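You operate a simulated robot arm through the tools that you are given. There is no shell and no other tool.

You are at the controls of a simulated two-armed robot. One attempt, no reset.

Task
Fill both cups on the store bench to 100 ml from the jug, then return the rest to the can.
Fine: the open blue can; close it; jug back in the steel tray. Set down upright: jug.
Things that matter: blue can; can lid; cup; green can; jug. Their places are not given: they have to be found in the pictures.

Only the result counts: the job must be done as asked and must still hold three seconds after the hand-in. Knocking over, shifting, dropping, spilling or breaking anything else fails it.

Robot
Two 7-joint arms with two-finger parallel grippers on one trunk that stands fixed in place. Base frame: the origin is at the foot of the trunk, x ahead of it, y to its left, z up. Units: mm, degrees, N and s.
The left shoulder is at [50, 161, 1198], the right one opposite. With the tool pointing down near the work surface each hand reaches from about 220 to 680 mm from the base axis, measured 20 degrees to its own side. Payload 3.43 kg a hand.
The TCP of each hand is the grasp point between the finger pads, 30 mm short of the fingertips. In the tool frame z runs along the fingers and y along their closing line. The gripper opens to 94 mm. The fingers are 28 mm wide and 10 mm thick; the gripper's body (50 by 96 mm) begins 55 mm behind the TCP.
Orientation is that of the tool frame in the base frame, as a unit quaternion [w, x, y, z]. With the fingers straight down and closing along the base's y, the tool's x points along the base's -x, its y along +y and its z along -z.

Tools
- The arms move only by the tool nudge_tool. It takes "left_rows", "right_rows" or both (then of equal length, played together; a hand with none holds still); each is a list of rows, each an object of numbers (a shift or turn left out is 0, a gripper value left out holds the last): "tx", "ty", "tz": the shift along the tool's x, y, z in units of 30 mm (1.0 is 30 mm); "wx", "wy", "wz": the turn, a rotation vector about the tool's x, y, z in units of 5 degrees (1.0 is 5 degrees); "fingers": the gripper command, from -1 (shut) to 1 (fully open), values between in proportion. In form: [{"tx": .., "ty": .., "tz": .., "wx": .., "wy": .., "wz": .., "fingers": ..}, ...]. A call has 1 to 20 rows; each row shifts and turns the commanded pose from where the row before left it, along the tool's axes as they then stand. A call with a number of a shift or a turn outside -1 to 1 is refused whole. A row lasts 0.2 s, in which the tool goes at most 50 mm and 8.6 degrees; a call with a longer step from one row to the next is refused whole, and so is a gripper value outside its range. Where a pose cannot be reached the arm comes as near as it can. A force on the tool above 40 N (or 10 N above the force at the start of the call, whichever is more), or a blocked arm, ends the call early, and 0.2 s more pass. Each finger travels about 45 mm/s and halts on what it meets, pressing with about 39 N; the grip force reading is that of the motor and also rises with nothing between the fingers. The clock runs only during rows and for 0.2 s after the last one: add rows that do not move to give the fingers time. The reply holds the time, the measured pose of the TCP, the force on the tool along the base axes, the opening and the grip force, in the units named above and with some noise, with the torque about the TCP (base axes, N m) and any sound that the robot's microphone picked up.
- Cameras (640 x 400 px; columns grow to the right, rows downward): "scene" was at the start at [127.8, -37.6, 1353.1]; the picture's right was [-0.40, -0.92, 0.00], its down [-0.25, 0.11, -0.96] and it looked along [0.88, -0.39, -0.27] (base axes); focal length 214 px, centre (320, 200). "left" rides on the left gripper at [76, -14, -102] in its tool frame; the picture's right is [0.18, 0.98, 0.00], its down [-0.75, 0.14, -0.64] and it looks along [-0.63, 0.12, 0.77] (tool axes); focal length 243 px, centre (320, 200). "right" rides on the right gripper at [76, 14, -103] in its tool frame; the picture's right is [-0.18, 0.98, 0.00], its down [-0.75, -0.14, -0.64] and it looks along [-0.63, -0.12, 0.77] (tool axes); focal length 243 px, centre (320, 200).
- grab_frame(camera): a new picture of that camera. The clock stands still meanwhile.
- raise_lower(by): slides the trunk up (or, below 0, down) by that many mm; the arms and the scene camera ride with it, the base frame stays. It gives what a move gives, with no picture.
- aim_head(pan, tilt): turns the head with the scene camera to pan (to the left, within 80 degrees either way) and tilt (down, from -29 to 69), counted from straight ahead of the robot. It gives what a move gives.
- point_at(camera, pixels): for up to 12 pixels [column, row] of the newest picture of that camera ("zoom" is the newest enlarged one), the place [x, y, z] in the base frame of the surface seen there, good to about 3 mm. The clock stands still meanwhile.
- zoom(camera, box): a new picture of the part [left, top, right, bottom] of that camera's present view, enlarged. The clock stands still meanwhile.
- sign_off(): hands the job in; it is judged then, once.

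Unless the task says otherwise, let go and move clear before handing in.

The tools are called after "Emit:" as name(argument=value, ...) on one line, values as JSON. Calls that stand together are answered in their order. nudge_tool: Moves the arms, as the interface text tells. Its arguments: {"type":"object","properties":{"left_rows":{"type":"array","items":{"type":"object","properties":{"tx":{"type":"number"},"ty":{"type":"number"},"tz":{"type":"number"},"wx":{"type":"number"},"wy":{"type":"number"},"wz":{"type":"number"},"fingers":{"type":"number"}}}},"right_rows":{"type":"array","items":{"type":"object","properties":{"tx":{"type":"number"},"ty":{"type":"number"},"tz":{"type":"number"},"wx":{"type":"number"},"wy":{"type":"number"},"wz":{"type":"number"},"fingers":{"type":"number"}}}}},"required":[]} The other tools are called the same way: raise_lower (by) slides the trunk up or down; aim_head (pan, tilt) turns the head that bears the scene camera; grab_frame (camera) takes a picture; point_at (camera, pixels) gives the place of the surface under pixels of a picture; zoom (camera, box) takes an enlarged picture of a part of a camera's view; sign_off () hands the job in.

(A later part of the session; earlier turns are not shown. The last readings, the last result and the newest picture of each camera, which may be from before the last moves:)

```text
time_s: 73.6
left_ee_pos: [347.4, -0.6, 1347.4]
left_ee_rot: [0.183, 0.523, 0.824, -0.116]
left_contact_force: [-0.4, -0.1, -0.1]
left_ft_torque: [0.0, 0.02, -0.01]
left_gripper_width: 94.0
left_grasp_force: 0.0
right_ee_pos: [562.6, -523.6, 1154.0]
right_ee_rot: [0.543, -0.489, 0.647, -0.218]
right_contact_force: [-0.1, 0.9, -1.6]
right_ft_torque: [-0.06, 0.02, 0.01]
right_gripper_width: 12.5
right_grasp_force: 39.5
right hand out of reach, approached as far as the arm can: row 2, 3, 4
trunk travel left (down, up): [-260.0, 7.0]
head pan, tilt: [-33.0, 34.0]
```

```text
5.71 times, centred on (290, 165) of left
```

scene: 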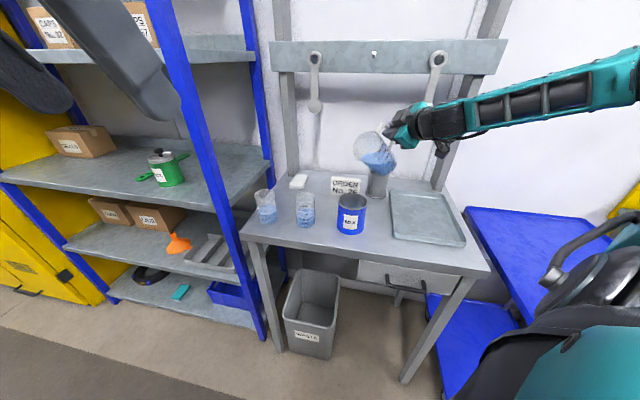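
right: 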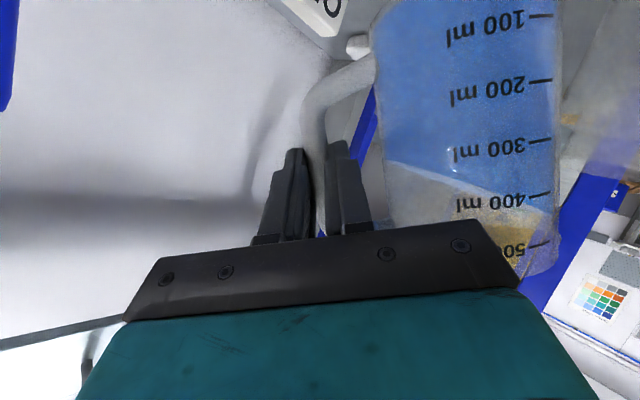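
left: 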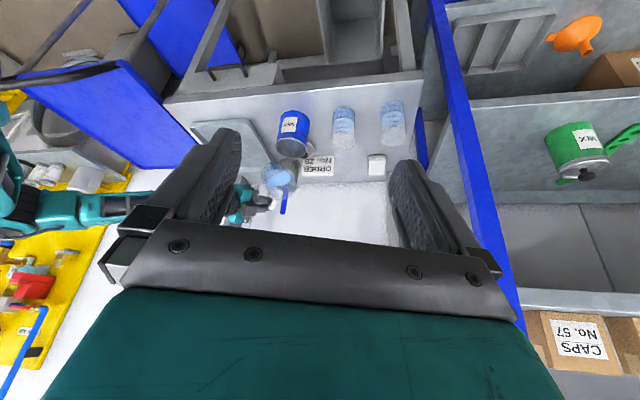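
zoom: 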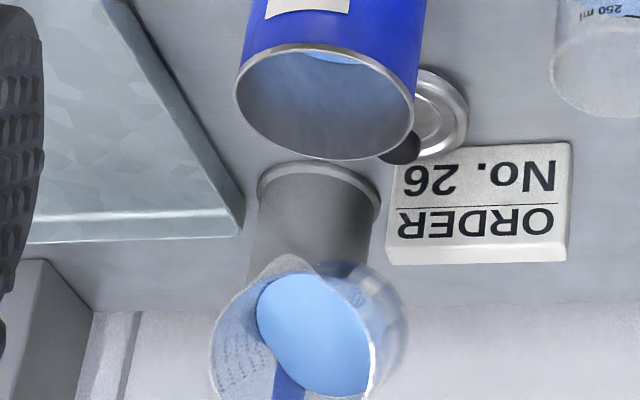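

The spout tip shows clearly in the left view at (285,258), i.e. at about (504,-429,1078), 13 mm short of the can's centre. I'll shift 10 mm to centre it and tilt 10° to see if the wrist is free now.

Emit:
nudge_tool(right_rows=[{"tx": -0.29, "ty": 0.142, "tz": 0.083}, {"tx": -0.128, "ty": -0.0518, "tz": -0.076, "wx": 0.2, "wy": 0.014, "wz": -0.346}, {"tx": -0.128, "ty": -0.0518, "tz": -0.076, "wx": 0.2, "wy": 0.014, "wz": -0.346}, {"tx": -0.128, "ty": -0.0518, "tz": -0.076, "wx": 0.2, "wy": 0.014, "wz": -0.346}, {"tx": -0.128, "ty": -0.0518, "tz": -0.076, "wx": 0.2, "wy": 0.014, "wz": -0.346}, {"tx": -0.128, "ty": -0.0518, "tz": -0.076, "wx": 0.2, "wy": 0.014, "wz": -0.346}, {}])

Emit:
zoom(camera="scene", box=[320, 120, 400, 220])

Emit:
zoom(camera="left", box=[255, 110, 325, 200])

```text
time_s: 75.2
left_ee_pos: [346.6, -1.2, 1347.4]
left_ee_rot: [0.182, 0.523, 0.824, -0.116]
left_contact_force: [0.1, -1.1, 0.9]
left_ft_torque: [0.0, 0.01, -0.03]
left_gripper_width: 94.1
left_grasp_force: 0.1
right_ee_pos: [553.5, -502.5, 1172.9]
right_ee_rot: [0.543, -0.512, 0.6, -0.288]
right_contact_force: [-0.9, -0.3, -2.0]
right_ft_torque: [-0.05, -0.01, -0.05]
right_gripper_width: 12.8
right_grasp_force: 38.8
trunk travel left (down, up): [-260.0, 7.0]
head pan, tilt: [-33.0, 34.0]
```

```text
4.00 times, centred on (360, 170) of scene
```

zoom: 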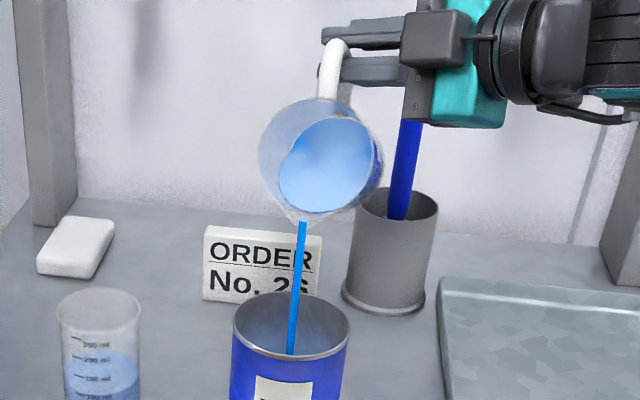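

```text
4.44 times, centred on (290, 155) of left
```

zoom: 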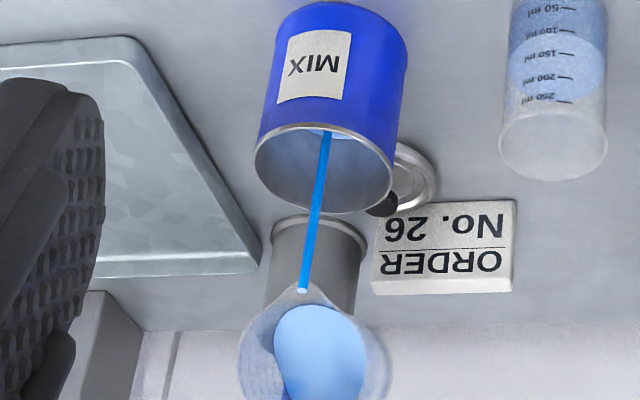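

The wrist is free now and the stream enters the can's centre. I'll keep tilting, 2° per row.

Emit:
nudge_tool(right_rows=[{"tx": -0.128, "ty": -0.0518, "tz": -0.076, "wx": 0.2, "wy": 0.014, "wz": -0.346}, {"tx": -0.128, "ty": -0.0518, "tz": -0.076, "wx": 0.2, "wy": 0.014, "wz": -0.346}, {"tx": -0.128, "ty": -0.0518, "tz": -0.076, "wx": 0.2, "wy": 0.014, "wz": -0.346}, {"tx": -0.128, "ty": -0.0518, "tz": -0.076, "wx": 0.2, "wy": 0.014, "wz": -0.346}, {"tx": -0.128, "ty": -0.0518, "tz": -0.076, "wx": 0.2, "wy": 0.014, "wz": -0.346}, {"tx": -0.128, "ty": -0.0518, "tz": -0.076, "wx": 0.2, "wy": 0.014, "wz": -0.346}])

Emit:
zoom(camera="scene", box=[320, 120, 400, 220])

Emit:
zoom(camera="left", box=[255, 110, 325, 200])

```text
time_s: 76.6
left_ee_pos: [346.1, -0.0, 1347.8]
left_ee_rot: [0.184, 0.522, 0.824, -0.116]
left_contact_force: [-0.1, -0.6, 0.2]
left_ft_torque: [0.0, -0.01, 0.0]
left_gripper_width: 94.0
left_grasp_force: 0.1
right_ee_pos: [548.3, -489.3, 1233.0]
right_ee_rot: [0.537, -0.534, 0.54, -0.367]
right_contact_force: [-0.4, -0.4, -0.9]
right_ft_torque: [0.01, -0.01, 0.02]
right_gripper_width: 12.7
right_grasp_force: 38.9
right hand out of reach, approached as far as the arm can: row 4, 5, 6
trunk travel left (down, up): [-260.0, 7.0]
head pan, tilt: [-33.0, 34.0]
```

```text
4.00 times, centred on (360, 170) of scene
```

zoom: 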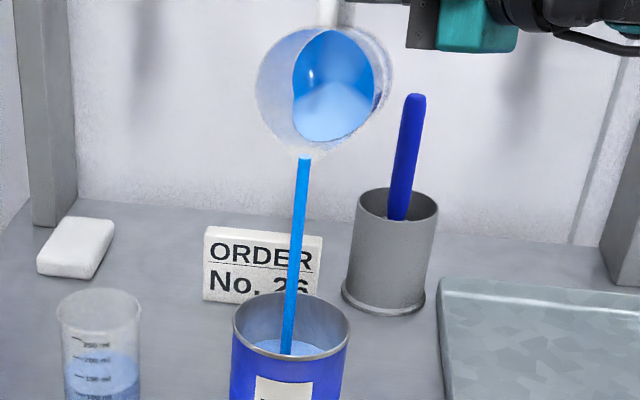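

```text
4.44 times, centred on (290, 155) of left
```

zoom: 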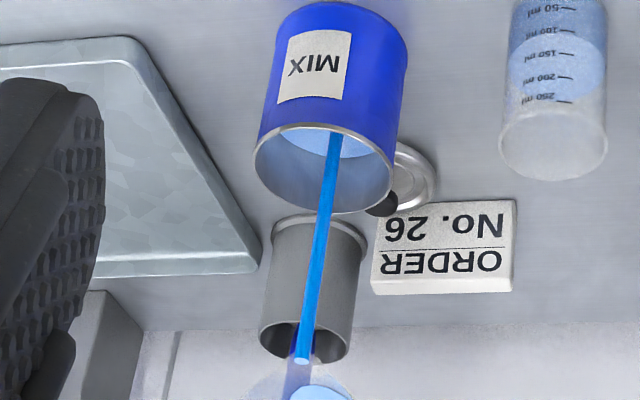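

The arm hit a limit again at about 76° and rose some 60 mm, though the stream still falls into the can. I'll hold still briefly for the flow to finish and then look at the state.

Emit:
nudge_tool(right_rows=[{}, {}, {}])

Emit:
grab_frame(camera="scene")

Emit:
zoom(camera="scene", box=[320, 100, 400, 220])

Emit:
grab_frame(camera="right")

Emit:
zoom(camera="left", box=[255, 110, 325, 220])

```text
time_s: 77.4
left_ee_pos: [346.8, -0.4, 1346.1]
left_ee_rot: [0.182, 0.523, 0.824, -0.116]
left_contact_force: [-0.2, 0.0, -0.8]
left_ft_torque: [-0.03, -0.03, -0.01]
left_gripper_width: 94.1
left_grasp_force: 0.0
right_ee_pos: [546.5, -488.7, 1231.9]
right_ee_rot: [0.538, -0.534, 0.541, -0.365]
right_contact_force: [-0.2, -0.3, -1.4]
right_ft_torque: [0.01, 0.0, 0.03]
right_gripper_width: 12.8
right_grasp_force: 39.3
trunk travel left (down, up): [-260.0, 7.0]
head pan, tilt: [-33.0, 34.0]
```

```text
taken
```

scene: 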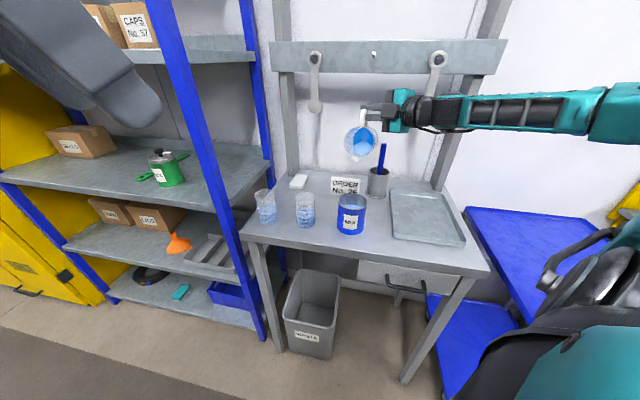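

```text
3.33 times, centred on (360, 160) of scene
```

zoom: 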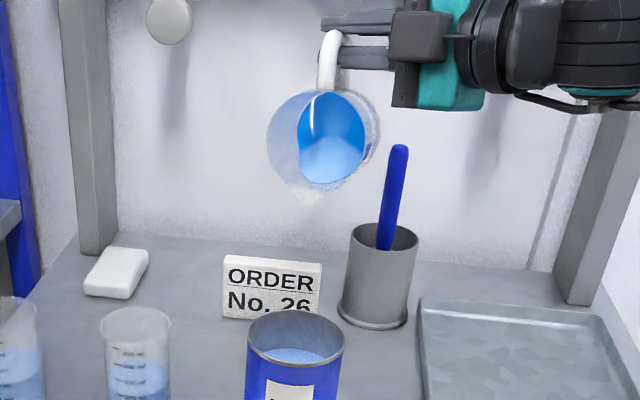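

```text
taken
```

right: 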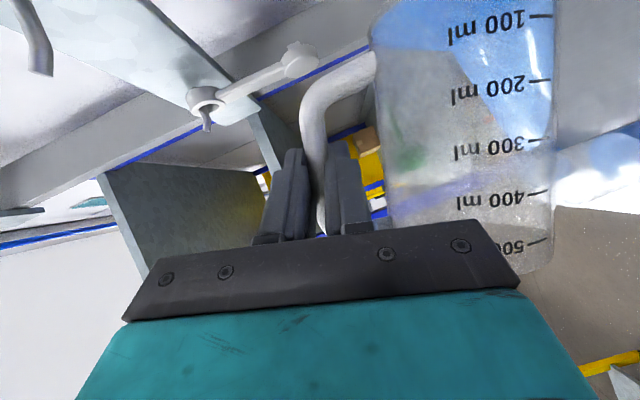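

```text
3.64 times, centred on (290, 165) of left
```

zoom: 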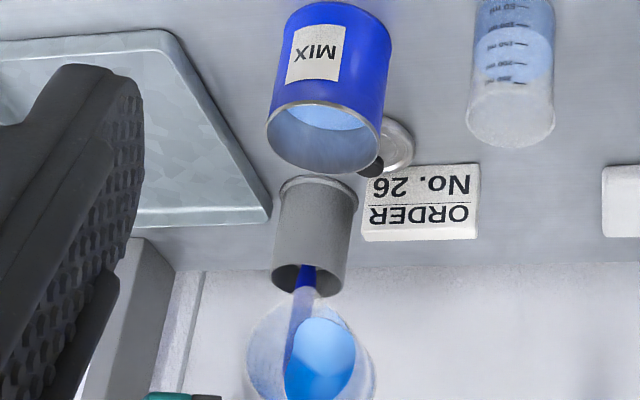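

Flow has stopped with some liquid left (tilt about 76°). I'll swing the hand a further 24° around the lip so it lines up more with the forearm, then try tilting more.

Emit:
nudge_tool(right_rows=[{"tx": -0.059, "ty": -0.016, "tz": 0.172, "wx": -0.154, "wy": -0.776, "wz": -0.125}, {"tx": -0.059, "ty": -0.016, "tz": 0.172, "wx": -0.154, "wy": -0.776, "wz": -0.125}, {"tx": -0.059, "ty": -0.016, "tz": 0.172, "wx": -0.154, "wy": -0.776, "wz": -0.125}, {"tx": -0.059, "ty": -0.016, "tz": 0.172, "wx": -0.154, "wy": -0.776, "wz": -0.125}, {"tx": -0.059, "ty": -0.016, "tz": 0.172, "wx": -0.154, "wy": -0.776, "wz": -0.125}, {"tx": -0.059, "ty": -0.016, "tz": 0.172, "wx": -0.154, "wy": -0.776, "wz": -0.125}, {}])

Emit:
zoom(camera="scene", box=[320, 100, 400, 220])

Emit:
zoom(camera="left", box=[255, 110, 325, 220])

```text
time_s: 79.0
left_ee_pos: [346.9, -0.6, 1346.5]
left_ee_rot: [0.182, 0.523, 0.825, -0.116]
left_contact_force: [0.2, -0.2, -0.1]
left_ft_torque: [0.0, -0.02, -0.02]
left_gripper_width: 93.9
left_grasp_force: 0.0
right_ee_pos: [576.6, -468.9, 1240.9]
right_ee_rot: [-0.602, 0.635, -0.416, 0.246]
right_contact_force: [1.0, -0.4, -1.7]
right_ft_torque: [-0.03, 0.0, 0.01]
right_gripper_width: 12.6
right_grasp_force: 39.4
right hand out of reach, approached as far as the arm can: row 2, 4
trunk travel left (down, up): [-260.0, 7.0]
head pan, tilt: [-33.0, 34.0]
```

```text
3.33 times, centred on (360, 160) of scene
```

zoom: 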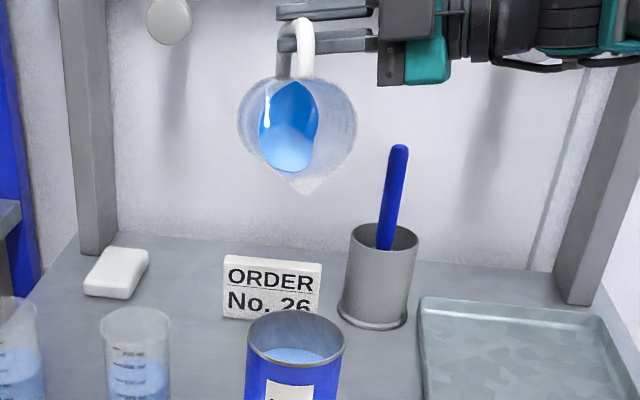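

```text
3.64 times, centred on (290, 165) of left
```

zoom: 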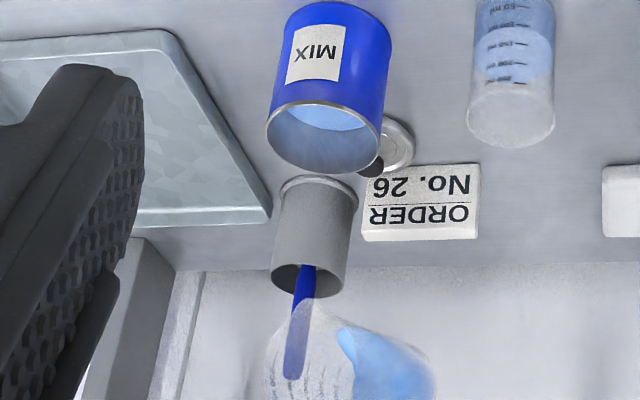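

The hand now points more to the left (φ≈163°) and the lip is still above the can at about (512,-419,1132). I'll try tilting 8° more.

Emit:
nudge_tool(right_rows=[{"tx": -0.128, "ty": -0.0518, "tz": -0.076, "wx": 0.2, "wy": 0.014, "wz": -0.346}, {"tx": -0.128, "ty": -0.0518, "tz": -0.076, "wx": 0.2, "wy": 0.014, "wz": -0.346}, {"tx": -0.128, "ty": -0.0518, "tz": -0.076, "wx": 0.2, "wy": 0.014, "wz": -0.346}, {"tx": -0.128, "ty": -0.0518, "tz": -0.076, "wx": 0.2, "wy": 0.014, "wz": -0.346}, {}])

Emit:
zoom(camera="scene", box=[320, 100, 400, 220])

Emit:
zoom(camera="left", box=[255, 110, 325, 220])

```text
time_s: 80.2
left_ee_pos: [346.3, -0.6, 1346.1]
left_ee_rot: [0.183, 0.523, 0.824, -0.115]
left_contact_force: [-0.6, -0.4, 1.1]
left_ft_torque: [-0.02, -0.03, 0.04]
left_gripper_width: 93.9
left_grasp_force: 0.1
right_ee_pos: [562.2, -470.2, 1322.0]
right_ee_rot: [-0.607, 0.637, -0.37, 0.298]
right_contact_force: [0.8, 0.4, -1.0]
right_ft_torque: [-0.05, 0.01, 0.03]
right_gripper_width: 12.6
right_grasp_force: 38.7
right hand out of reach, approached as far as the arm can: row 1, 2, 3, 4
trunk travel left (down, up): [-260.0, 7.0]
head pan, tilt: [-33.0, 34.0]
```

```text
3.33 times, centred on (360, 160) of scene
```

zoom: 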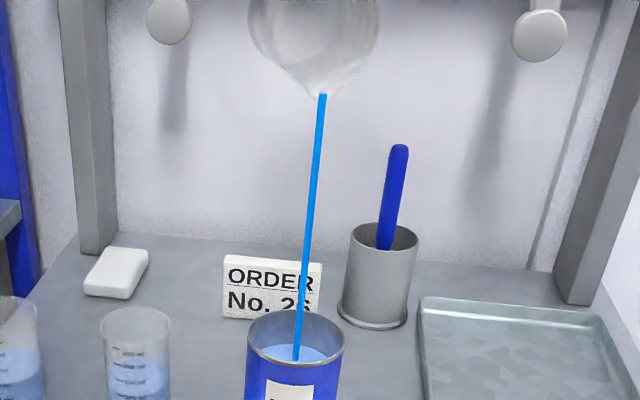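

```text
3.64 times, centred on (290, 165) of left
```

zoom: 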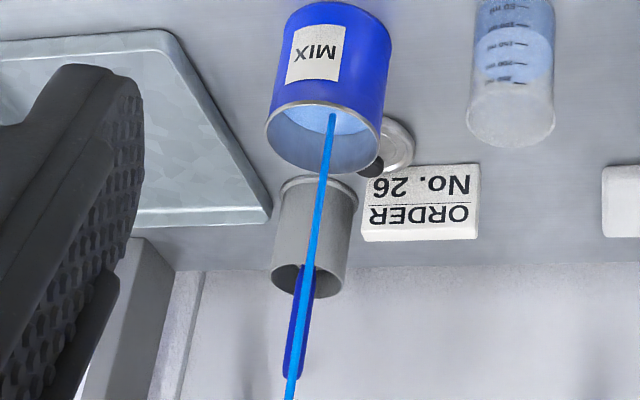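

The stream still lands in the can; the tilt is now about 84° with the hand higher at z=1322. I'll let it drain and check.

Emit:
nudge_tool(right_rows=[{}, {}, {}, {}])

Emit:
grab_frame(camera="scene")

Emit:
zoom(camera="scene", box=[310, 60, 410, 220])

Emit:
grab_frame(camera="right")

```text
time_s: 81.2
left_ee_pos: [347.5, 0.0, 1346.7]
left_ee_rot: [0.183, 0.523, 0.824, -0.116]
left_contact_force: [-0.4, 0.0, -0.1]
left_ft_torque: [0.05, 0.01, 0.0]
left_gripper_width: 93.8
left_grasp_force: 0.1
right_ee_pos: [561.9, -469.8, 1321.1]
right_ee_rot: [-0.607, 0.637, -0.37, 0.298]
right_contact_force: [0.3, 0.0, 0.0]
right_ft_torque: [0.0, 0.03, -0.02]
right_gripper_width: 12.6
right_grasp_force: 38.3
trunk travel left (down, up): [-260.0, 7.0]
head pan, tilt: [-33.0, 34.0]
```

```text
taken
```

scene: 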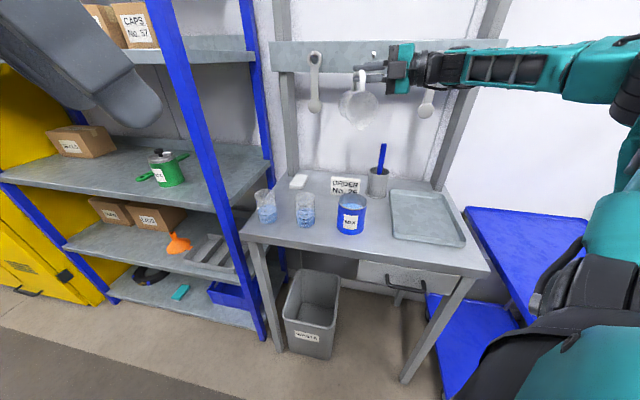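

```text
2.50 times, centred on (360, 140) of scene
```

zoom: 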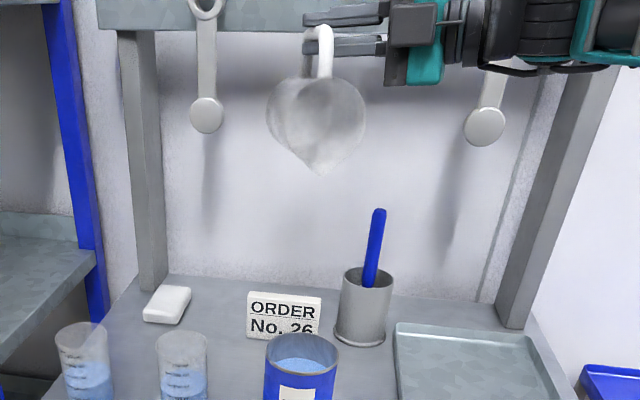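

```text
taken
```

right: 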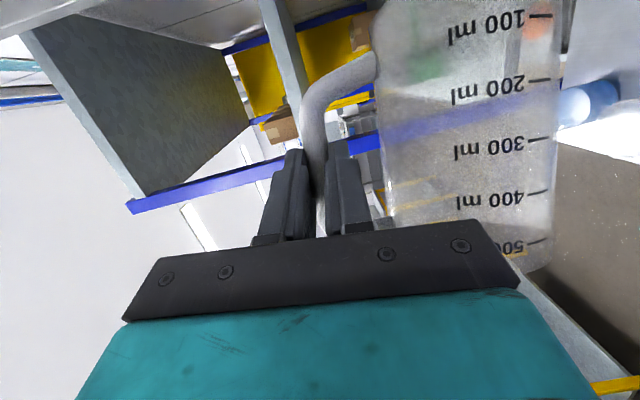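

The jug now looks empty. I'll zoom in to check for any remaining liquid and the level in the can.

Emit:
zoom(camera="scene", box=[335, 65, 395, 125])

Emit:
zoom(camera="right", box=[360, 0, 600, 280])

Emit:
zoom(camera="left", box=[255, 110, 325, 180])

Emit:
point_at(camera="zoom", pixels=[[330, 120], [340, 125], [320, 125], [300, 120], [350, 120], [335, 130], [310, 125], [400, 190], [390, 210], [420, 180], [370, 130], [360, 215]])

```text
6.67 times, centred on (365, 95) of scene
```

zoom: 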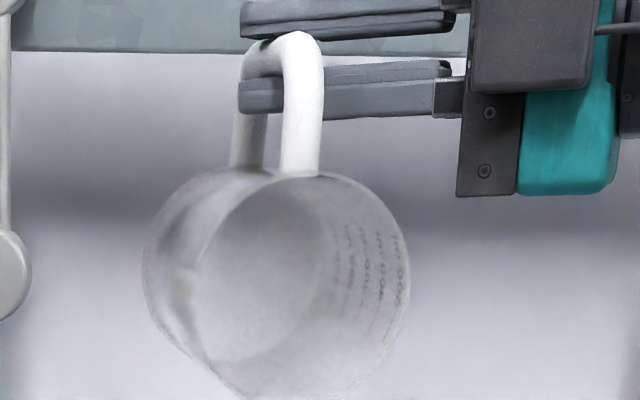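

```text
1.43 times, centred on (480, 140) of right
```

zoom: 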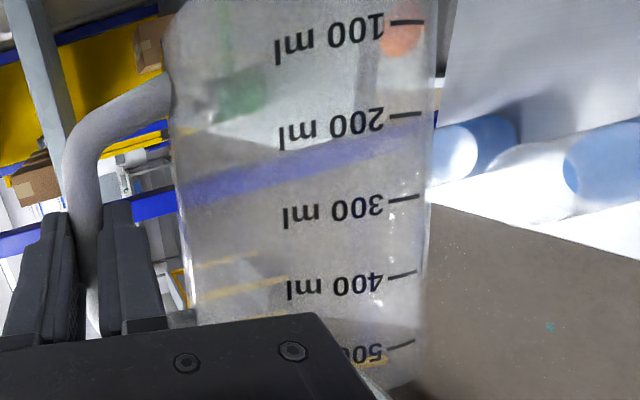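

```text
5.71 times, centred on (290, 145) of left
```

zoom: 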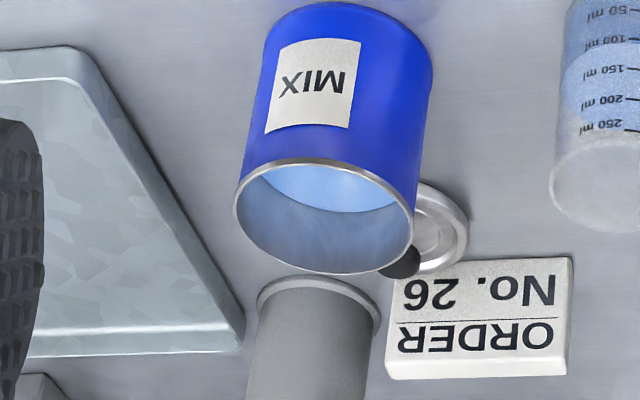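

```text
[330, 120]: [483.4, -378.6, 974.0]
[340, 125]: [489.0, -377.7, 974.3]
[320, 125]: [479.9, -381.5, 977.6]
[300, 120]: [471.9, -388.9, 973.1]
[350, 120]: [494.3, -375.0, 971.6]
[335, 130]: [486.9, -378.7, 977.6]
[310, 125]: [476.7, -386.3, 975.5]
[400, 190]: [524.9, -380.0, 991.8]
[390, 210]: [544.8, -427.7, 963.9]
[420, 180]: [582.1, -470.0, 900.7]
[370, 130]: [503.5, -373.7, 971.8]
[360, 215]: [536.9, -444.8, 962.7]
```

The jug is empty and the can's level is at about z=974, safely below its rim. Now I'll tilt the jug back toward upright at this height, in stages, watching for reach limits.

Emit:
nudge_tool(right_rows=[{"wx": -0.5, "wy": -0.035, "wz": 0.8655}, {"wx": -0.5, "wy": -0.035, "wz": 0.8655}, {"wx": -0.5, "wy": -0.035, "wz": 0.8655}, {"wx": -0.5, "wy": -0.035, "wz": 0.8655}, {"wx": -0.5, "wy": -0.035, "wz": 0.8655}, {"wx": -0.5, "wy": -0.035, "wz": 0.8655}, {"wx": -0.5, "wy": -0.035, "wz": 0.8655}, {}])

Emit:
grab_frame(camera="scene")

```text
time_s: 83.0
left_ee_pos: [345.9, -1.4, 1345.6]
left_ee_rot: [0.182, 0.523, 0.825, -0.116]
left_contact_force: [0.6, 0.1, 0.8]
left_ft_torque: [0.0, 0.01, 0.05]
left_gripper_width: 94.2
left_grasp_force: 0.0
right_ee_pos: [561.0, -470.1, 1320.9]
right_ee_rot: [-0.565, 0.607, -0.555, 0.067]
right_contact_force: [-0.4, -0.6, -0.4]
right_ft_torque: [-0.01, -0.01, -0.03]
right_gripper_width: 12.8
right_grasp_force: 38.8
trunk travel left (down, up): [-260.0, 7.0]
head pan, tilt: [-33.0, 34.0]
```

```text
taken
```

scene: 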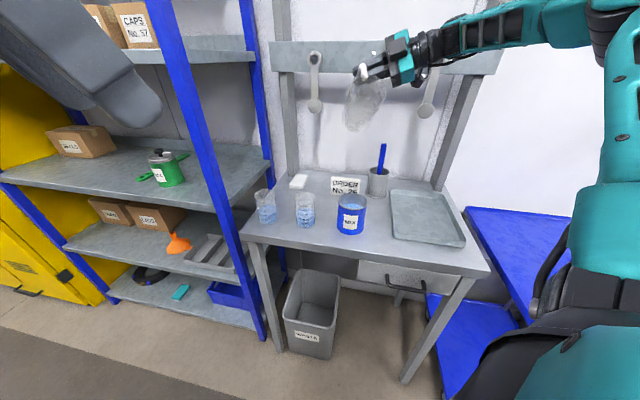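

No limit warnings; tilt is about 49°. I'll continue back to upright.

Emit:
nudge_tool(right_rows=[{"wx": -0.5, "wy": -0.035, "wz": 0.8655}, {"wx": -0.5, "wy": -0.035, "wz": 0.8655}, {"wx": -0.5, "wy": -0.035, "wz": 0.8655}, {"wx": -0.5, "wy": -0.035, "wz": 0.8655}, {"wx": -0.5, "wy": -0.035, "wz": 0.8655}, {"wx": -0.5, "wy": -0.035, "wz": 0.8655}, {"wx": -0.5, "wy": -0.035, "wz": 0.8655}, {"wx": -0.5, "wy": -0.035, "wz": 0.8655}, {"wx": -0.5, "wy": -0.035, "wz": 0.8655}, {"wx": -0.5, "wy": -0.035, "wz": 0.8655}, {}])

Emit:
grab_frame(camera="scene")

```text
time_s: 85.4
left_ee_pos: [347.6, -0.4, 1346.8]
left_ee_rot: [0.184, 0.523, 0.824, -0.116]
left_contact_force: [0.3, -0.2, 0.7]
left_ft_torque: [0.02, -0.01, 0.0]
left_gripper_width: 94.1
left_grasp_force: 0.0
right_ee_pos: [542.4, -465.5, 1316.1]
right_ee_rot: [0.427, -0.466, 0.729, 0.261]
right_contact_force: [0.0, -0.2, -0.9]
right_ft_torque: [0.0, -0.05, 0.01]
right_gripper_width: 12.8
right_grasp_force: 39.0
right hand out of reach, approached as far as the arm can: row 8, 9, 10
trunk travel left (down, up): [-260.0, 7.0]
head pan, tilt: [-33.0, 34.0]
```

```text
taken
```

scene: 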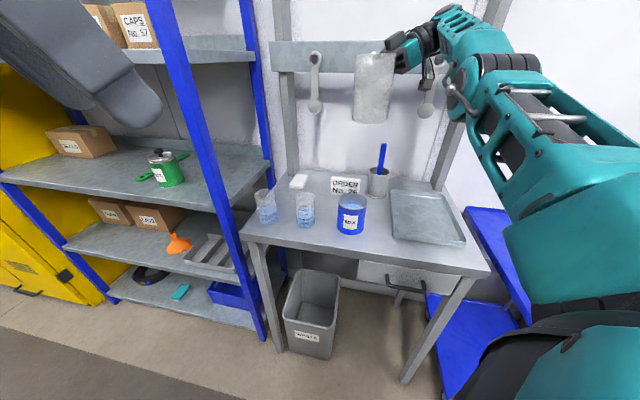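

The jug is upright (tilt ≈1°, φ≈154°). Now I'll yaw the hand back clockwise while carrying the empty jug toward the tray, first half of the path.

Emit:
nudge_tool(right_rows=[{"wx": 0.918, "wz": 0.53, "tx": 0.237, "ty": 0.15, "tz": -0.411}, {"wx": 0.918, "wz": 0.53, "tx": 0.243, "ty": 0.106, "tz": -0.421}, {"wx": 0.918, "wz": 0.53, "tx": 0.247, "ty": 0.061, "tz": -0.428}, {"wx": 0.918, "wz": 0.53, "tx": 0.249, "ty": 0.015, "tz": -0.431}, {"wx": 0.918, "wz": 0.53, "tx": 0.248, "ty": -0.031, "tz": -0.43}, {"wx": 0.918, "wz": 0.53, "tx": 0.246, "ty": -0.077, "tz": -0.426}, {"wx": 0.918, "wz": 0.53, "tx": 0.241, "ty": -0.122, "tz": -0.418}, {"wx": 0.918, "wz": 0.53, "tx": 0.235, "ty": -0.166, "tz": -0.406}, {"wx": 0.918, "wz": 0.53, "tx": 0.226, "ty": -0.209, "tz": -0.391}, {"wx": 0.918, "wz": 0.53, "tx": 0.215, "ty": -0.25, "tz": -0.373}])

Emit:
grab_frame(camera="scene")

```text
time_s: 87.6
left_ee_pos: [343.9, -2.1, 1347.7]
left_ee_rot: [0.184, 0.523, 0.824, -0.114]
left_contact_force: [-0.4, -0.3, 0.4]
left_ft_torque: [0.02, -0.04, 0.06]
left_gripper_width: 93.8
left_grasp_force: 0.0
right_ee_pos: [494.6, -675.8, 1339.9]
right_ee_rot: [0.494, -0.092, 0.863, 0.057]
right_contact_force: [-0.3, 0.4, -0.1]
right_ft_torque: [0.0, -0.01, 0.0]
right_gripper_width: 12.9
right_grasp_force: 39.5
right hand out of reach, approached as far as the arm can: row 1, 2, 3, 4, 5, 6, 7, 8, 9, 10
trunk travel left (down, up): [-260.0, 7.0]
head pan, tilt: [-33.0, 34.0]
```

```text
taken
```

scene: 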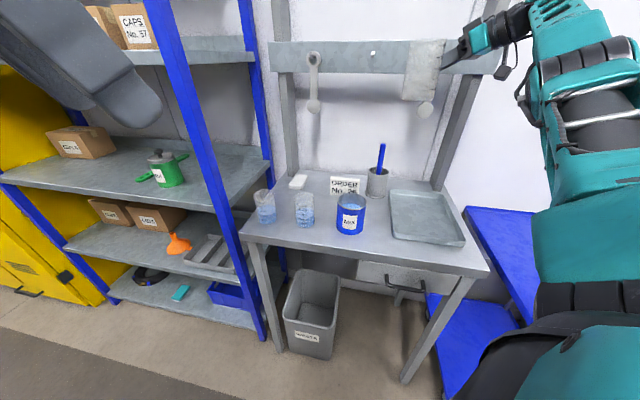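

The arm ran out of reach and drifted to (495,-676,1340), closer to the hanging spoon than I want. Nothing is touched yet; I'll bring the hand straight back toward the robot and down, away from the wall.

Emit:
nudge_tool(right_rows=[{"tx": 0.567, "ty": 0.326, "tz": -0.039}, {"tx": 0.567, "ty": 0.326, "tz": -0.039}, {"tx": 0.567, "ty": 0.326, "tz": -0.039}, {"tx": 0.567, "ty": 0.326, "tz": -0.039}, {"tx": 0.567, "ty": 0.326, "tz": -0.039}])

Emit:
grab_frame(camera="scene")

```text
time_s: 88.8
left_ee_pos: [346.8, -0.6, 1347.6]
left_ee_rot: [0.183, 0.524, 0.823, -0.117]
left_contact_force: [-0.2, -0.7, 0.3]
left_ft_torque: [0.03, 0.01, -0.03]
left_gripper_width: 94.0
left_grasp_force: 0.0
right_ee_pos: [477.4, -699.5, 1298.9]
right_ee_rot: [0.493, -0.093, 0.863, 0.056]
right_contact_force: [0.8, -0.6, -1.0]
right_ft_torque: [-0.05, 0.01, 0.01]
right_gripper_width: 12.4
right_grasp_force: 39.0
right hand out of reach, approached as far as the arm can: row 1, 2, 3, 4, 5
trunk travel left (down, up): [-260.0, 7.0]
head pan, tilt: [-33.0, 34.0]
```

```text
taken
```

scene: 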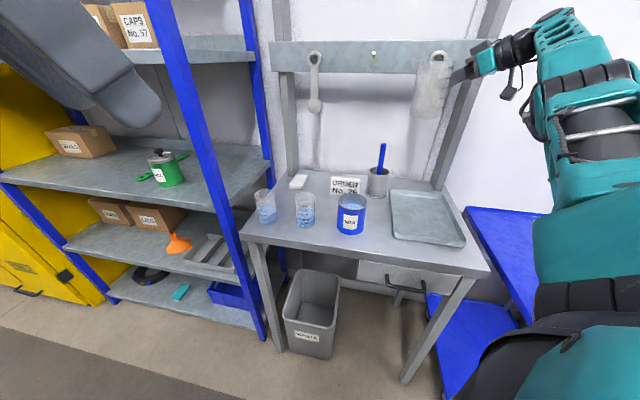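

All rows were flagged and the motion went partly the wrong way, so the arm is near a singular or joint-limited posture. I'll hold still for a moment to see whether it settles toward the commanded pose.

Emit:
nudge_tool(right_rows=[{}, {}])

Emit:
grab_frame(camera="right")

Emit:
aim_head(pan=-60, tilt=15)

Emit:
grab_frame(camera="scene")

```text
time_s: 89.4
left_ee_pos: [347.4, 0.1, 1347.3]
left_ee_rot: [0.183, 0.523, 0.824, -0.116]
left_contact_force: [0.3, -1.0, 1.0]
left_ft_torque: [0.0, -0.03, 0.01]
left_gripper_width: 93.9
left_grasp_force: 0.1
right_ee_pos: [477.3, -698.8, 1299.7]
right_ee_rot: [0.493, -0.094, 0.863, 0.056]
right_contact_force: [-0.2, 0.2, -0.2]
right_ft_torque: [-0.08, -0.01, 0.02]
right_gripper_width: 13.1
right_grasp_force: 38.8
trunk travel left (down, up): [-260.0, 7.0]
head pan, tilt: [-33.0, 34.0]
```

```text
taken
```

right: 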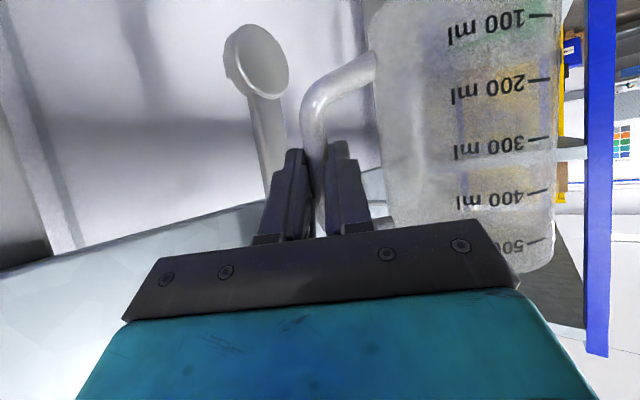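

```text
time_s: 90.3
left_ee_pos: [347.0, -0.3, 1347.3]
left_ee_rot: [0.183, 0.523, 0.824, -0.116]
left_contact_force: [0.6, -0.1, -0.9]
left_ft_torque: [0.0, 0.01, 0.01]
left_gripper_width: 93.8
left_grasp_force: 0.1
right_ee_pos: [477.5, -699.0, 1300.5]
right_ee_rot: [0.492, -0.093, 0.864, 0.056]
right_contact_force: [-0.3, -0.2, -1.1]
right_ft_torque: [-0.04, 0.02, -0.01]
right_gripper_width: 12.9
right_grasp_force: 39.1
trunk travel left (down, up): [-260.0, 7.0]
head pan, tilt: [-60.0, 15.0]
```

```text
taken
```

scene: 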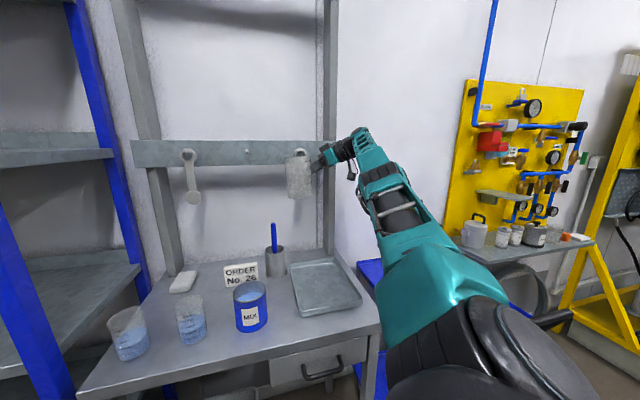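

The head view shows the right arm stretched almost straight toward (477,-699,1300), with the jug near but not touching the spoon. A pure clockwise yaw brings the wrist nearer the shoulder, so I'll try that in small steps.

Emit:
nudge_tool(right_rows=[{"wx": 0.6, "wz": 0.35}, {"wx": 0.6, "wz": 0.35}, {"wx": 0.6, "wz": 0.35}])

Emit:
zoom(camera="scene", box=[220, 110, 420, 260])

```text
time_s: 91.1
left_ee_pos: [346.1, 0.0, 1346.3]
left_ee_rot: [0.182, 0.523, 0.824, -0.116]
left_contact_force: [0.4, -0.7, -0.3]
left_ft_torque: [0.0, 0.04, -0.02]
left_gripper_width: 94.0
left_grasp_force: 0.0
right_ee_pos: [486.6, -715.5, 1304.1]
right_ee_rot: [0.494, -0.042, 0.868, 0.027]
right_contact_force: [0.0, 0.5, -1.1]
right_ft_torque: [-0.06, -0.01, 0.0]
right_gripper_width: 13.0
right_grasp_force: 39.0
right hand out of reach, approached as far as the arm can: row 1, 2, 3
trunk travel left (down, up): [-260.0, 7.0]
head pan, tilt: [-60.0, 15.0]
```

```text
2.67 times, centred on (320, 185) of scene
```

zoom: 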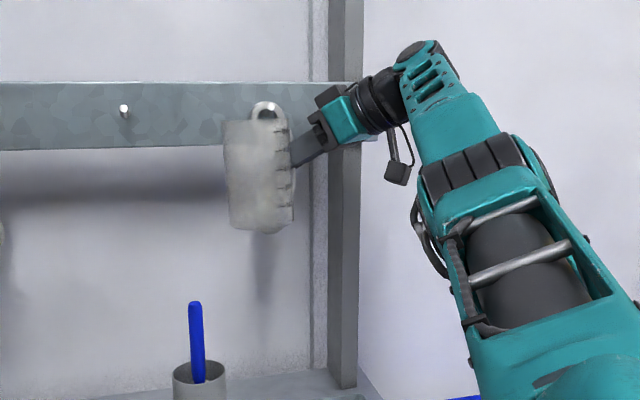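

The yaw happened but the TCP drifted to (487,-716,1304), so the straight elbow is stuck and the fingertips are near the spoon. Lowering the trunk moves everything straight down without using the joints, so I'll lower 160 mm to get below the spoons.

Emit:
raise_lower(by=-160)

Emit:
grab_frame(camera="scene")

Emit:
zoom(camera="scene", box=[220, 80, 420, 230])

Emit:
grab_frame(camera="right")

```text
time_s: 92.9
left_ee_pos: [347.0, -0.2, 1187.2]
left_ee_rot: [0.183, 0.523, 0.824, -0.116]
left_contact_force: [-0.6, 0.1, -0.2]
left_ft_torque: [0.0, 0.01, 0.02]
left_gripper_width: 93.8
left_grasp_force: 0.1
right_ee_pos: [486.3, -714.9, 1144.5]
right_ee_rot: [0.494, -0.043, 0.868, 0.026]
right_contact_force: [0.6, -0.1, -1.2]
right_ft_torque: [-0.03, 0.01, 0.02]
right_gripper_width: 12.7
right_grasp_force: 38.7
trunk travel left (down, up): [-100.0, 167.0]
head pan, tilt: [-60.0, 15.0]
```

```text
taken
```

scene: 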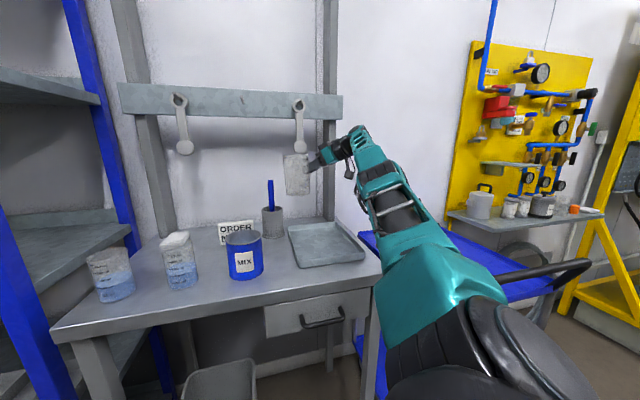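

```text
2.67 times, centred on (320, 155) of scene
```

zoom: 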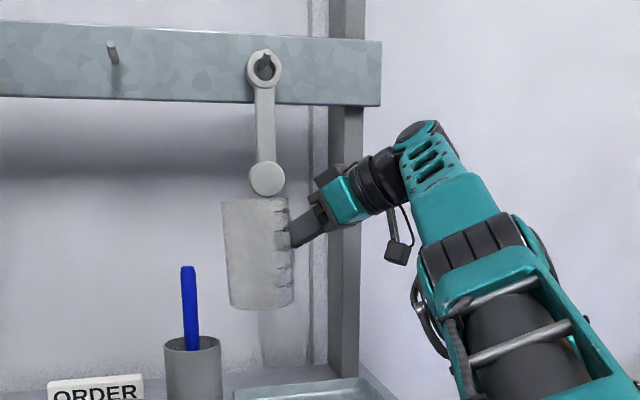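

```text
taken
```

right: 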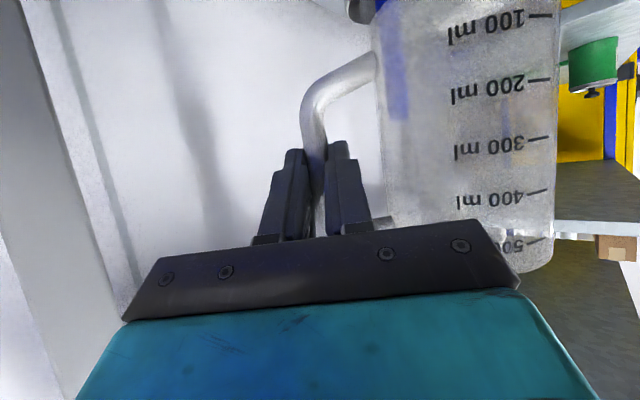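

The hand is now below the spoons with everything undisturbed. I'll try a short diagonal move in +x,+y, which should bend the elbow the allowed way, and see whether it follows.

Emit:
nudge_tool(right_rows=[{"tx": -0.193, "ty": 0.517, "tz": 0.497}, {"tx": -0.193, "ty": 0.517, "tz": 0.497}])

Emit:
zoom(camera="scene", box=[220, 80, 420, 230])

```text
time_s: 93.5
left_ee_pos: [347.8, -0.2, 1186.6]
left_ee_rot: [0.182, 0.524, 0.824, -0.116]
left_contact_force: [0.0, 0.3, 0.1]
left_ft_torque: [-0.02, 0.0, -0.06]
left_gripper_width: 94.2
left_grasp_force: 0.1
right_ee_pos: [508.9, -692.7, 1125.8]
right_ee_rot: [0.48, -0.049, 0.875, 0.052]
right_contact_force: [0.7, 0.4, -1.0]
right_ft_torque: [-0.07, 0.02, -0.02]
right_gripper_width: 12.6
right_grasp_force: 39.3
right hand out of reach, approached as far as the arm can: row 1, 2
trunk travel left (down, up): [-100.0, 167.0]
head pan, tilt: [-60.0, 15.0]
```

```text
2.67 times, centred on (320, 155) of scene
```

zoom: 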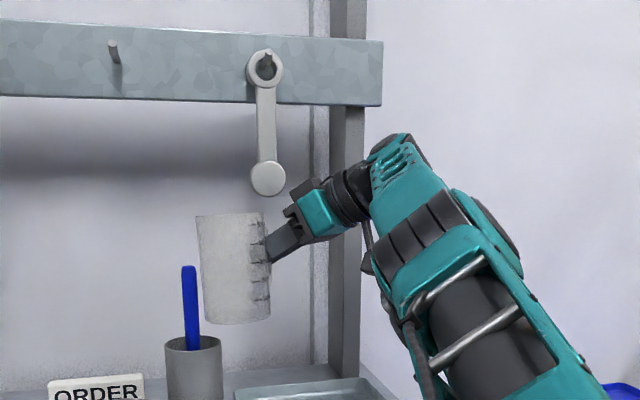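

It moved (22,22,-19), mostly sideways. I'll test whether the elbow has unlocked with two small rows straight inward toward the shoulder.

Emit:
nudge_tool(right_rows=[{"tx": 0.277, "ty": 0.6, "tz": -0.083}, {"tx": 0.277, "ty": 0.6, "tz": -0.083}, {"tx": 0.277, "ty": 0.6, "tz": -0.083}])

Emit:
zoom(camera="scene", box=[220, 80, 420, 230])

```text
time_s: 94.3
left_ee_pos: [346.2, -0.5, 1186.8]
left_ee_rot: [0.182, 0.523, 0.824, -0.116]
left_contact_force: [0.1, -0.2, 0.1]
left_ft_torque: [0.02, 0.01, -0.03]
left_gripper_width: 94.2
left_grasp_force: 0.0
right_ee_pos: [484.7, -639.1, 1125.0]
right_ee_rot: [0.495, -0.043, 0.867, 0.026]
right_contact_force: [0.2, -0.6, -0.6]
right_ft_torque: [-0.02, -0.04, -0.01]
right_gripper_width: 13.0
right_grasp_force: 38.4
trunk travel left (down, up): [-100.0, 167.0]
head pan, tilt: [-60.0, 15.0]
```

```text
2.67 times, centred on (320, 155) of scene
```

zoom: 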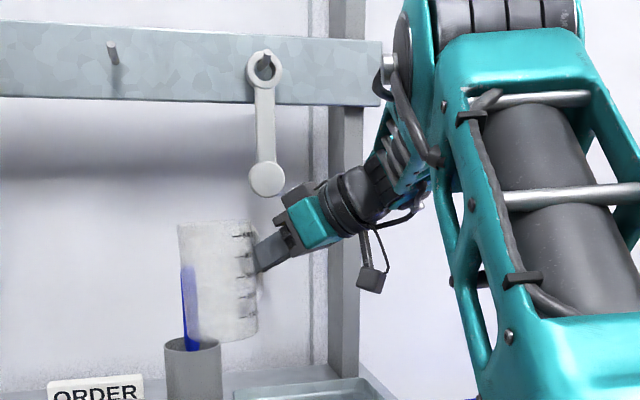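

The elbow has unlocked and the arm follows again: TCP (485,-639,1125), no warning. Now I'll yaw back 48° and move over the tray in one smooth path.

Emit:
nudge_tool(right_rows=[{"wx": 0.826, "wz": 0.477, "ty": -0.101, "tx": 0.25, "tz": -0.432}, {"wx": 0.826, "wz": 0.477, "ty": -0.142, "tx": 0.245, "tz": -0.423}, {"wx": 0.826, "wz": 0.477, "ty": -0.182, "tx": 0.238, "tz": -0.412}, {"wx": 0.826, "wz": 0.477, "ty": -0.221, "tx": 0.23, "tz": -0.397}, {"wx": 0.826, "wz": 0.477, "ty": -0.259, "tx": 0.22, "tz": -0.38}, {"wx": 0.826, "wz": 0.477, "ty": -0.294, "tx": 0.208, "tz": -0.361}, {"wx": 0.826, "wz": 0.477, "ty": -0.327, "tx": 0.195, "tz": -0.338}, {"wx": 0.826, "wz": 0.477, "ty": -0.359, "tx": 0.181, "tz": -0.313}, {"wx": 0.826, "wz": 0.477, "ty": -0.388, "tx": 0.165, "tz": -0.286}, {"wx": 0.826, "wz": 0.477, "ty": -0.414, "tx": 0.149, "tz": -0.257}, {}])

Emit:
aim_head(pan=-58, tilt=25)

Emit:
grab_frame(camera="scene")

Emit:
zoom(camera="scene", box=[260, 60, 400, 200])

```text
time_s: 96.7
left_ee_pos: [347.0, -0.5, 1187.2]
left_ee_rot: [0.182, 0.523, 0.825, -0.117]
left_contact_force: [0.4, -0.3, 1.2]
left_ft_torque: [-0.03, -0.01, 0.01]
left_gripper_width: 94.2
left_grasp_force: 0.1
right_ee_pos: [345.8, -712.0, 1099.5]
right_ee_rot: [0.463, 0.309, 0.811, -0.179]
right_contact_force: [0.7, 0.2, -0.8]
right_ft_torque: [-0.02, 0.01, 0.01]
right_gripper_width: 12.7
right_grasp_force: 39.3
right hand out of reach, approached as far as the arm can: row 8, 9, 10
trunk travel left (down, up): [-100.0, 167.0]
head pan, tilt: [-60.0, 15.0]
```

```text
time_s: 97.4
left_ee_pos: [345.9, 0.8, 1185.9]
left_ee_rot: [0.183, 0.523, 0.824, -0.116]
left_contact_force: [1.0, -1.2, 0.0]
left_ft_torque: [-0.01, 0.02, 0.0]
left_gripper_width: 94.0
left_grasp_force: 0.0
right_ee_pos: [345.9, -712.1, 1099.6]
right_ee_rot: [0.463, 0.31, 0.811, -0.18]
right_contact_force: [-0.1, 0.1, -0.5]
right_ft_torque: [-0.04, 0.03, -0.01]
right_gripper_width: 12.7
right_grasp_force: 38.6
trunk travel left (down, up): [-100.0, 167.0]
head pan, tilt: [-58.0, 25.0]
```

```text
taken
```

scene: 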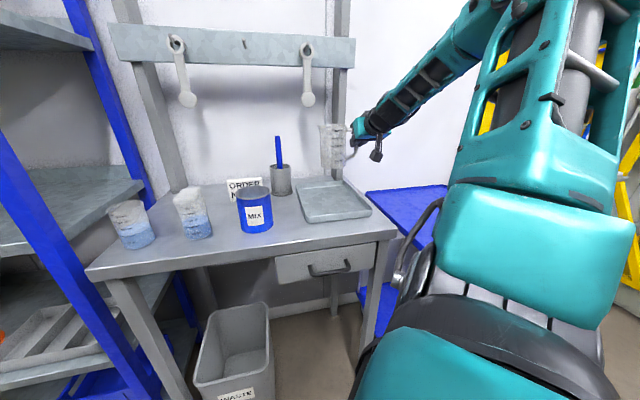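

```text
2.86 times, centred on (330, 130) of scene
```

zoom: 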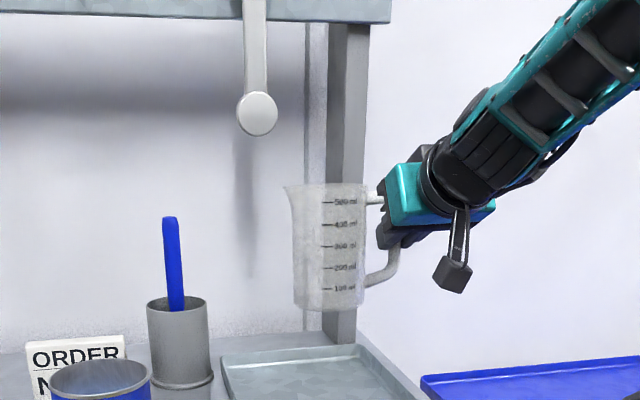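

The jug is back near its starting pose above the tray, at TCP (346,-712,1100). I'll move to above the original spot and down 40 mm, then measure the tray.

Emit:
nudge_tool(right_rows=[{"tx": 0.518, "ty": 0.181, "tz": -0.004}, {"tx": 0.518, "ty": 0.181, "tz": -0.004}, {"tx": 0.518, "ty": 0.181, "tz": -0.004}, {}])

Emit:
grab_frame(camera="scene")

Emit:
zoom(camera="scene", box=[280, 110, 400, 230])

Emit:
point_at(camera="zoom", pixels=[[140, 240], [240, 230], [180, 345], [370, 320], [330, 260], [200, 280], [260, 290], [310, 320], [160, 300], [350, 300], [240, 250], [300, 260]])

```text
time_s: 98.4
left_ee_pos: [347.2, -1.9, 1186.4]
left_ee_rot: [0.183, 0.523, 0.825, -0.116]
left_contact_force: [0.1, -0.3, -0.4]
left_ft_torque: [0.01, -0.03, 0.0]
left_gripper_width: 94.3
left_grasp_force: 0.1
right_ee_pos: [339.2, -684.6, 1059.9]
right_ee_rot: [0.462, 0.309, 0.812, -0.18]
right_contact_force: [1.0, 0.1, 0.1]
right_ft_torque: [-0.06, 0.07, 0.03]
right_gripper_width: 12.7
right_grasp_force: 39.3
trunk travel left (down, up): [-100.0, 167.0]
head pan, tilt: [-58.0, 25.0]
```

```text
taken
```

scene: 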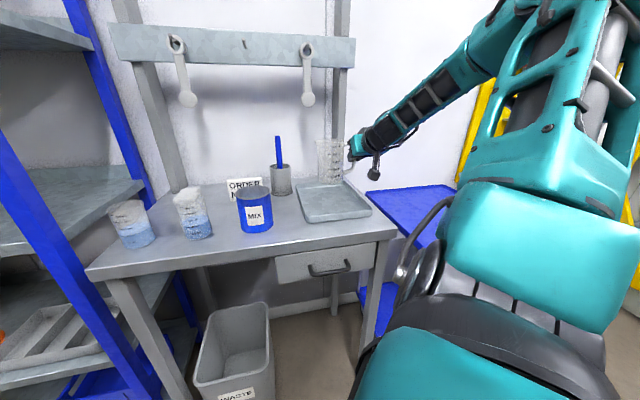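

```text
3.33 times, centred on (340, 170) of scene
```

zoom: 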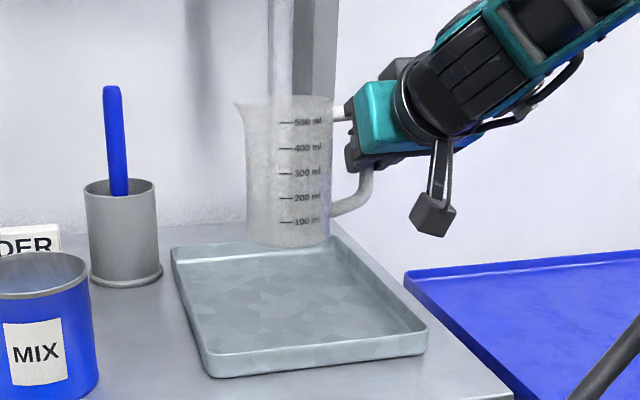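

```text
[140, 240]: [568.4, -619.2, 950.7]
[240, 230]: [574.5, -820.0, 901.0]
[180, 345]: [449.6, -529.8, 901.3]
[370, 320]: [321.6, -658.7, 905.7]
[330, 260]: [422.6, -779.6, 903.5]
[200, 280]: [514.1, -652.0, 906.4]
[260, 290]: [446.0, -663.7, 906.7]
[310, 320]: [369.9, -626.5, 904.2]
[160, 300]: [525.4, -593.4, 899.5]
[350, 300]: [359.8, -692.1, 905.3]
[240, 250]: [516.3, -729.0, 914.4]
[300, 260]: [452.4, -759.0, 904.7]
```

The jug is upright over its original spot (TCP (339,-685,1060)), with the tray floor at z≈905. I'll lower it 68 mm, then creep the last bit.

Emit:
nudge_tool(right_rows=[{"tx": 0.403, "ty": 0.002, "tz": 0.237}, {"tx": 0.403, "ty": 0.002, "tz": 0.237}, {"tx": 0.403, "ty": 0.002, "tz": 0.237}, {"tx": 0.403, "ty": 0.002, "tz": 0.237}, {"tx": 0.345, "ty": 0.002, "tz": 0.203}, {}])

Emit:
zoom(camera="scene", box=[290, 140, 380, 230])

Emit:
zoom(camera="left", box=[120, 60, 320, 220])

```text
time_s: 99.8
left_ee_pos: [346.5, -0.4, 1186.9]
left_ee_rot: [0.183, 0.522, 0.825, -0.116]
left_contact_force: [0.0, -0.4, 0.2]
left_ft_torque: [-0.03, 0.0, 0.02]
left_gripper_width: 94.2
left_grasp_force: 0.0
right_ee_pos: [339.1, -684.0, 991.2]
right_ee_rot: [0.462, 0.31, 0.811, -0.181]
right_contact_force: [0.7, -0.2, -0.4]
right_ft_torque: [-0.02, 0.04, 0.0]
right_gripper_width: 12.5
right_grasp_force: 39.8
trunk travel left (down, up): [-100.0, 167.0]
head pan, tilt: [-58.0, 25.0]
```

```text
4.44 times, centred on (335, 185) of scene
```

zoom: 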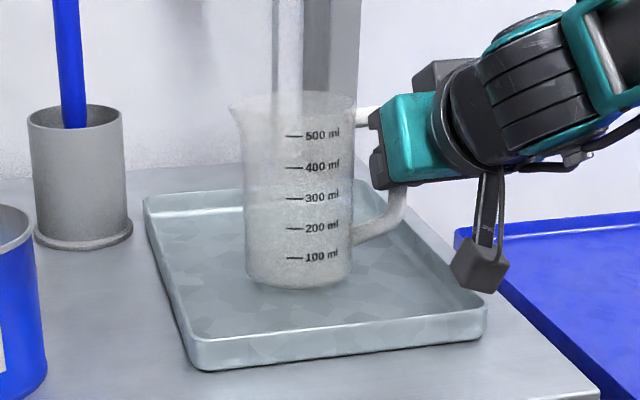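

```text
2.50 times, centred on (220, 140) of left
```

zoom: 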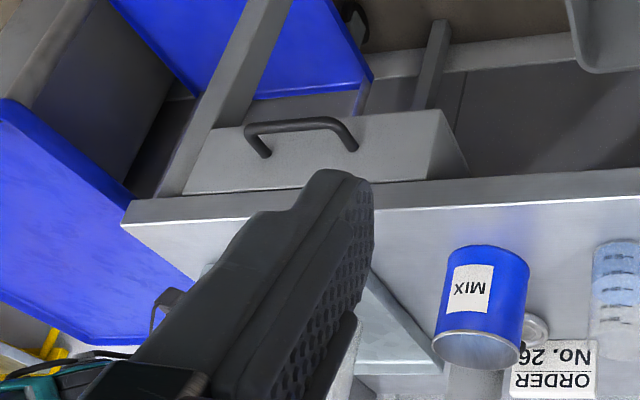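

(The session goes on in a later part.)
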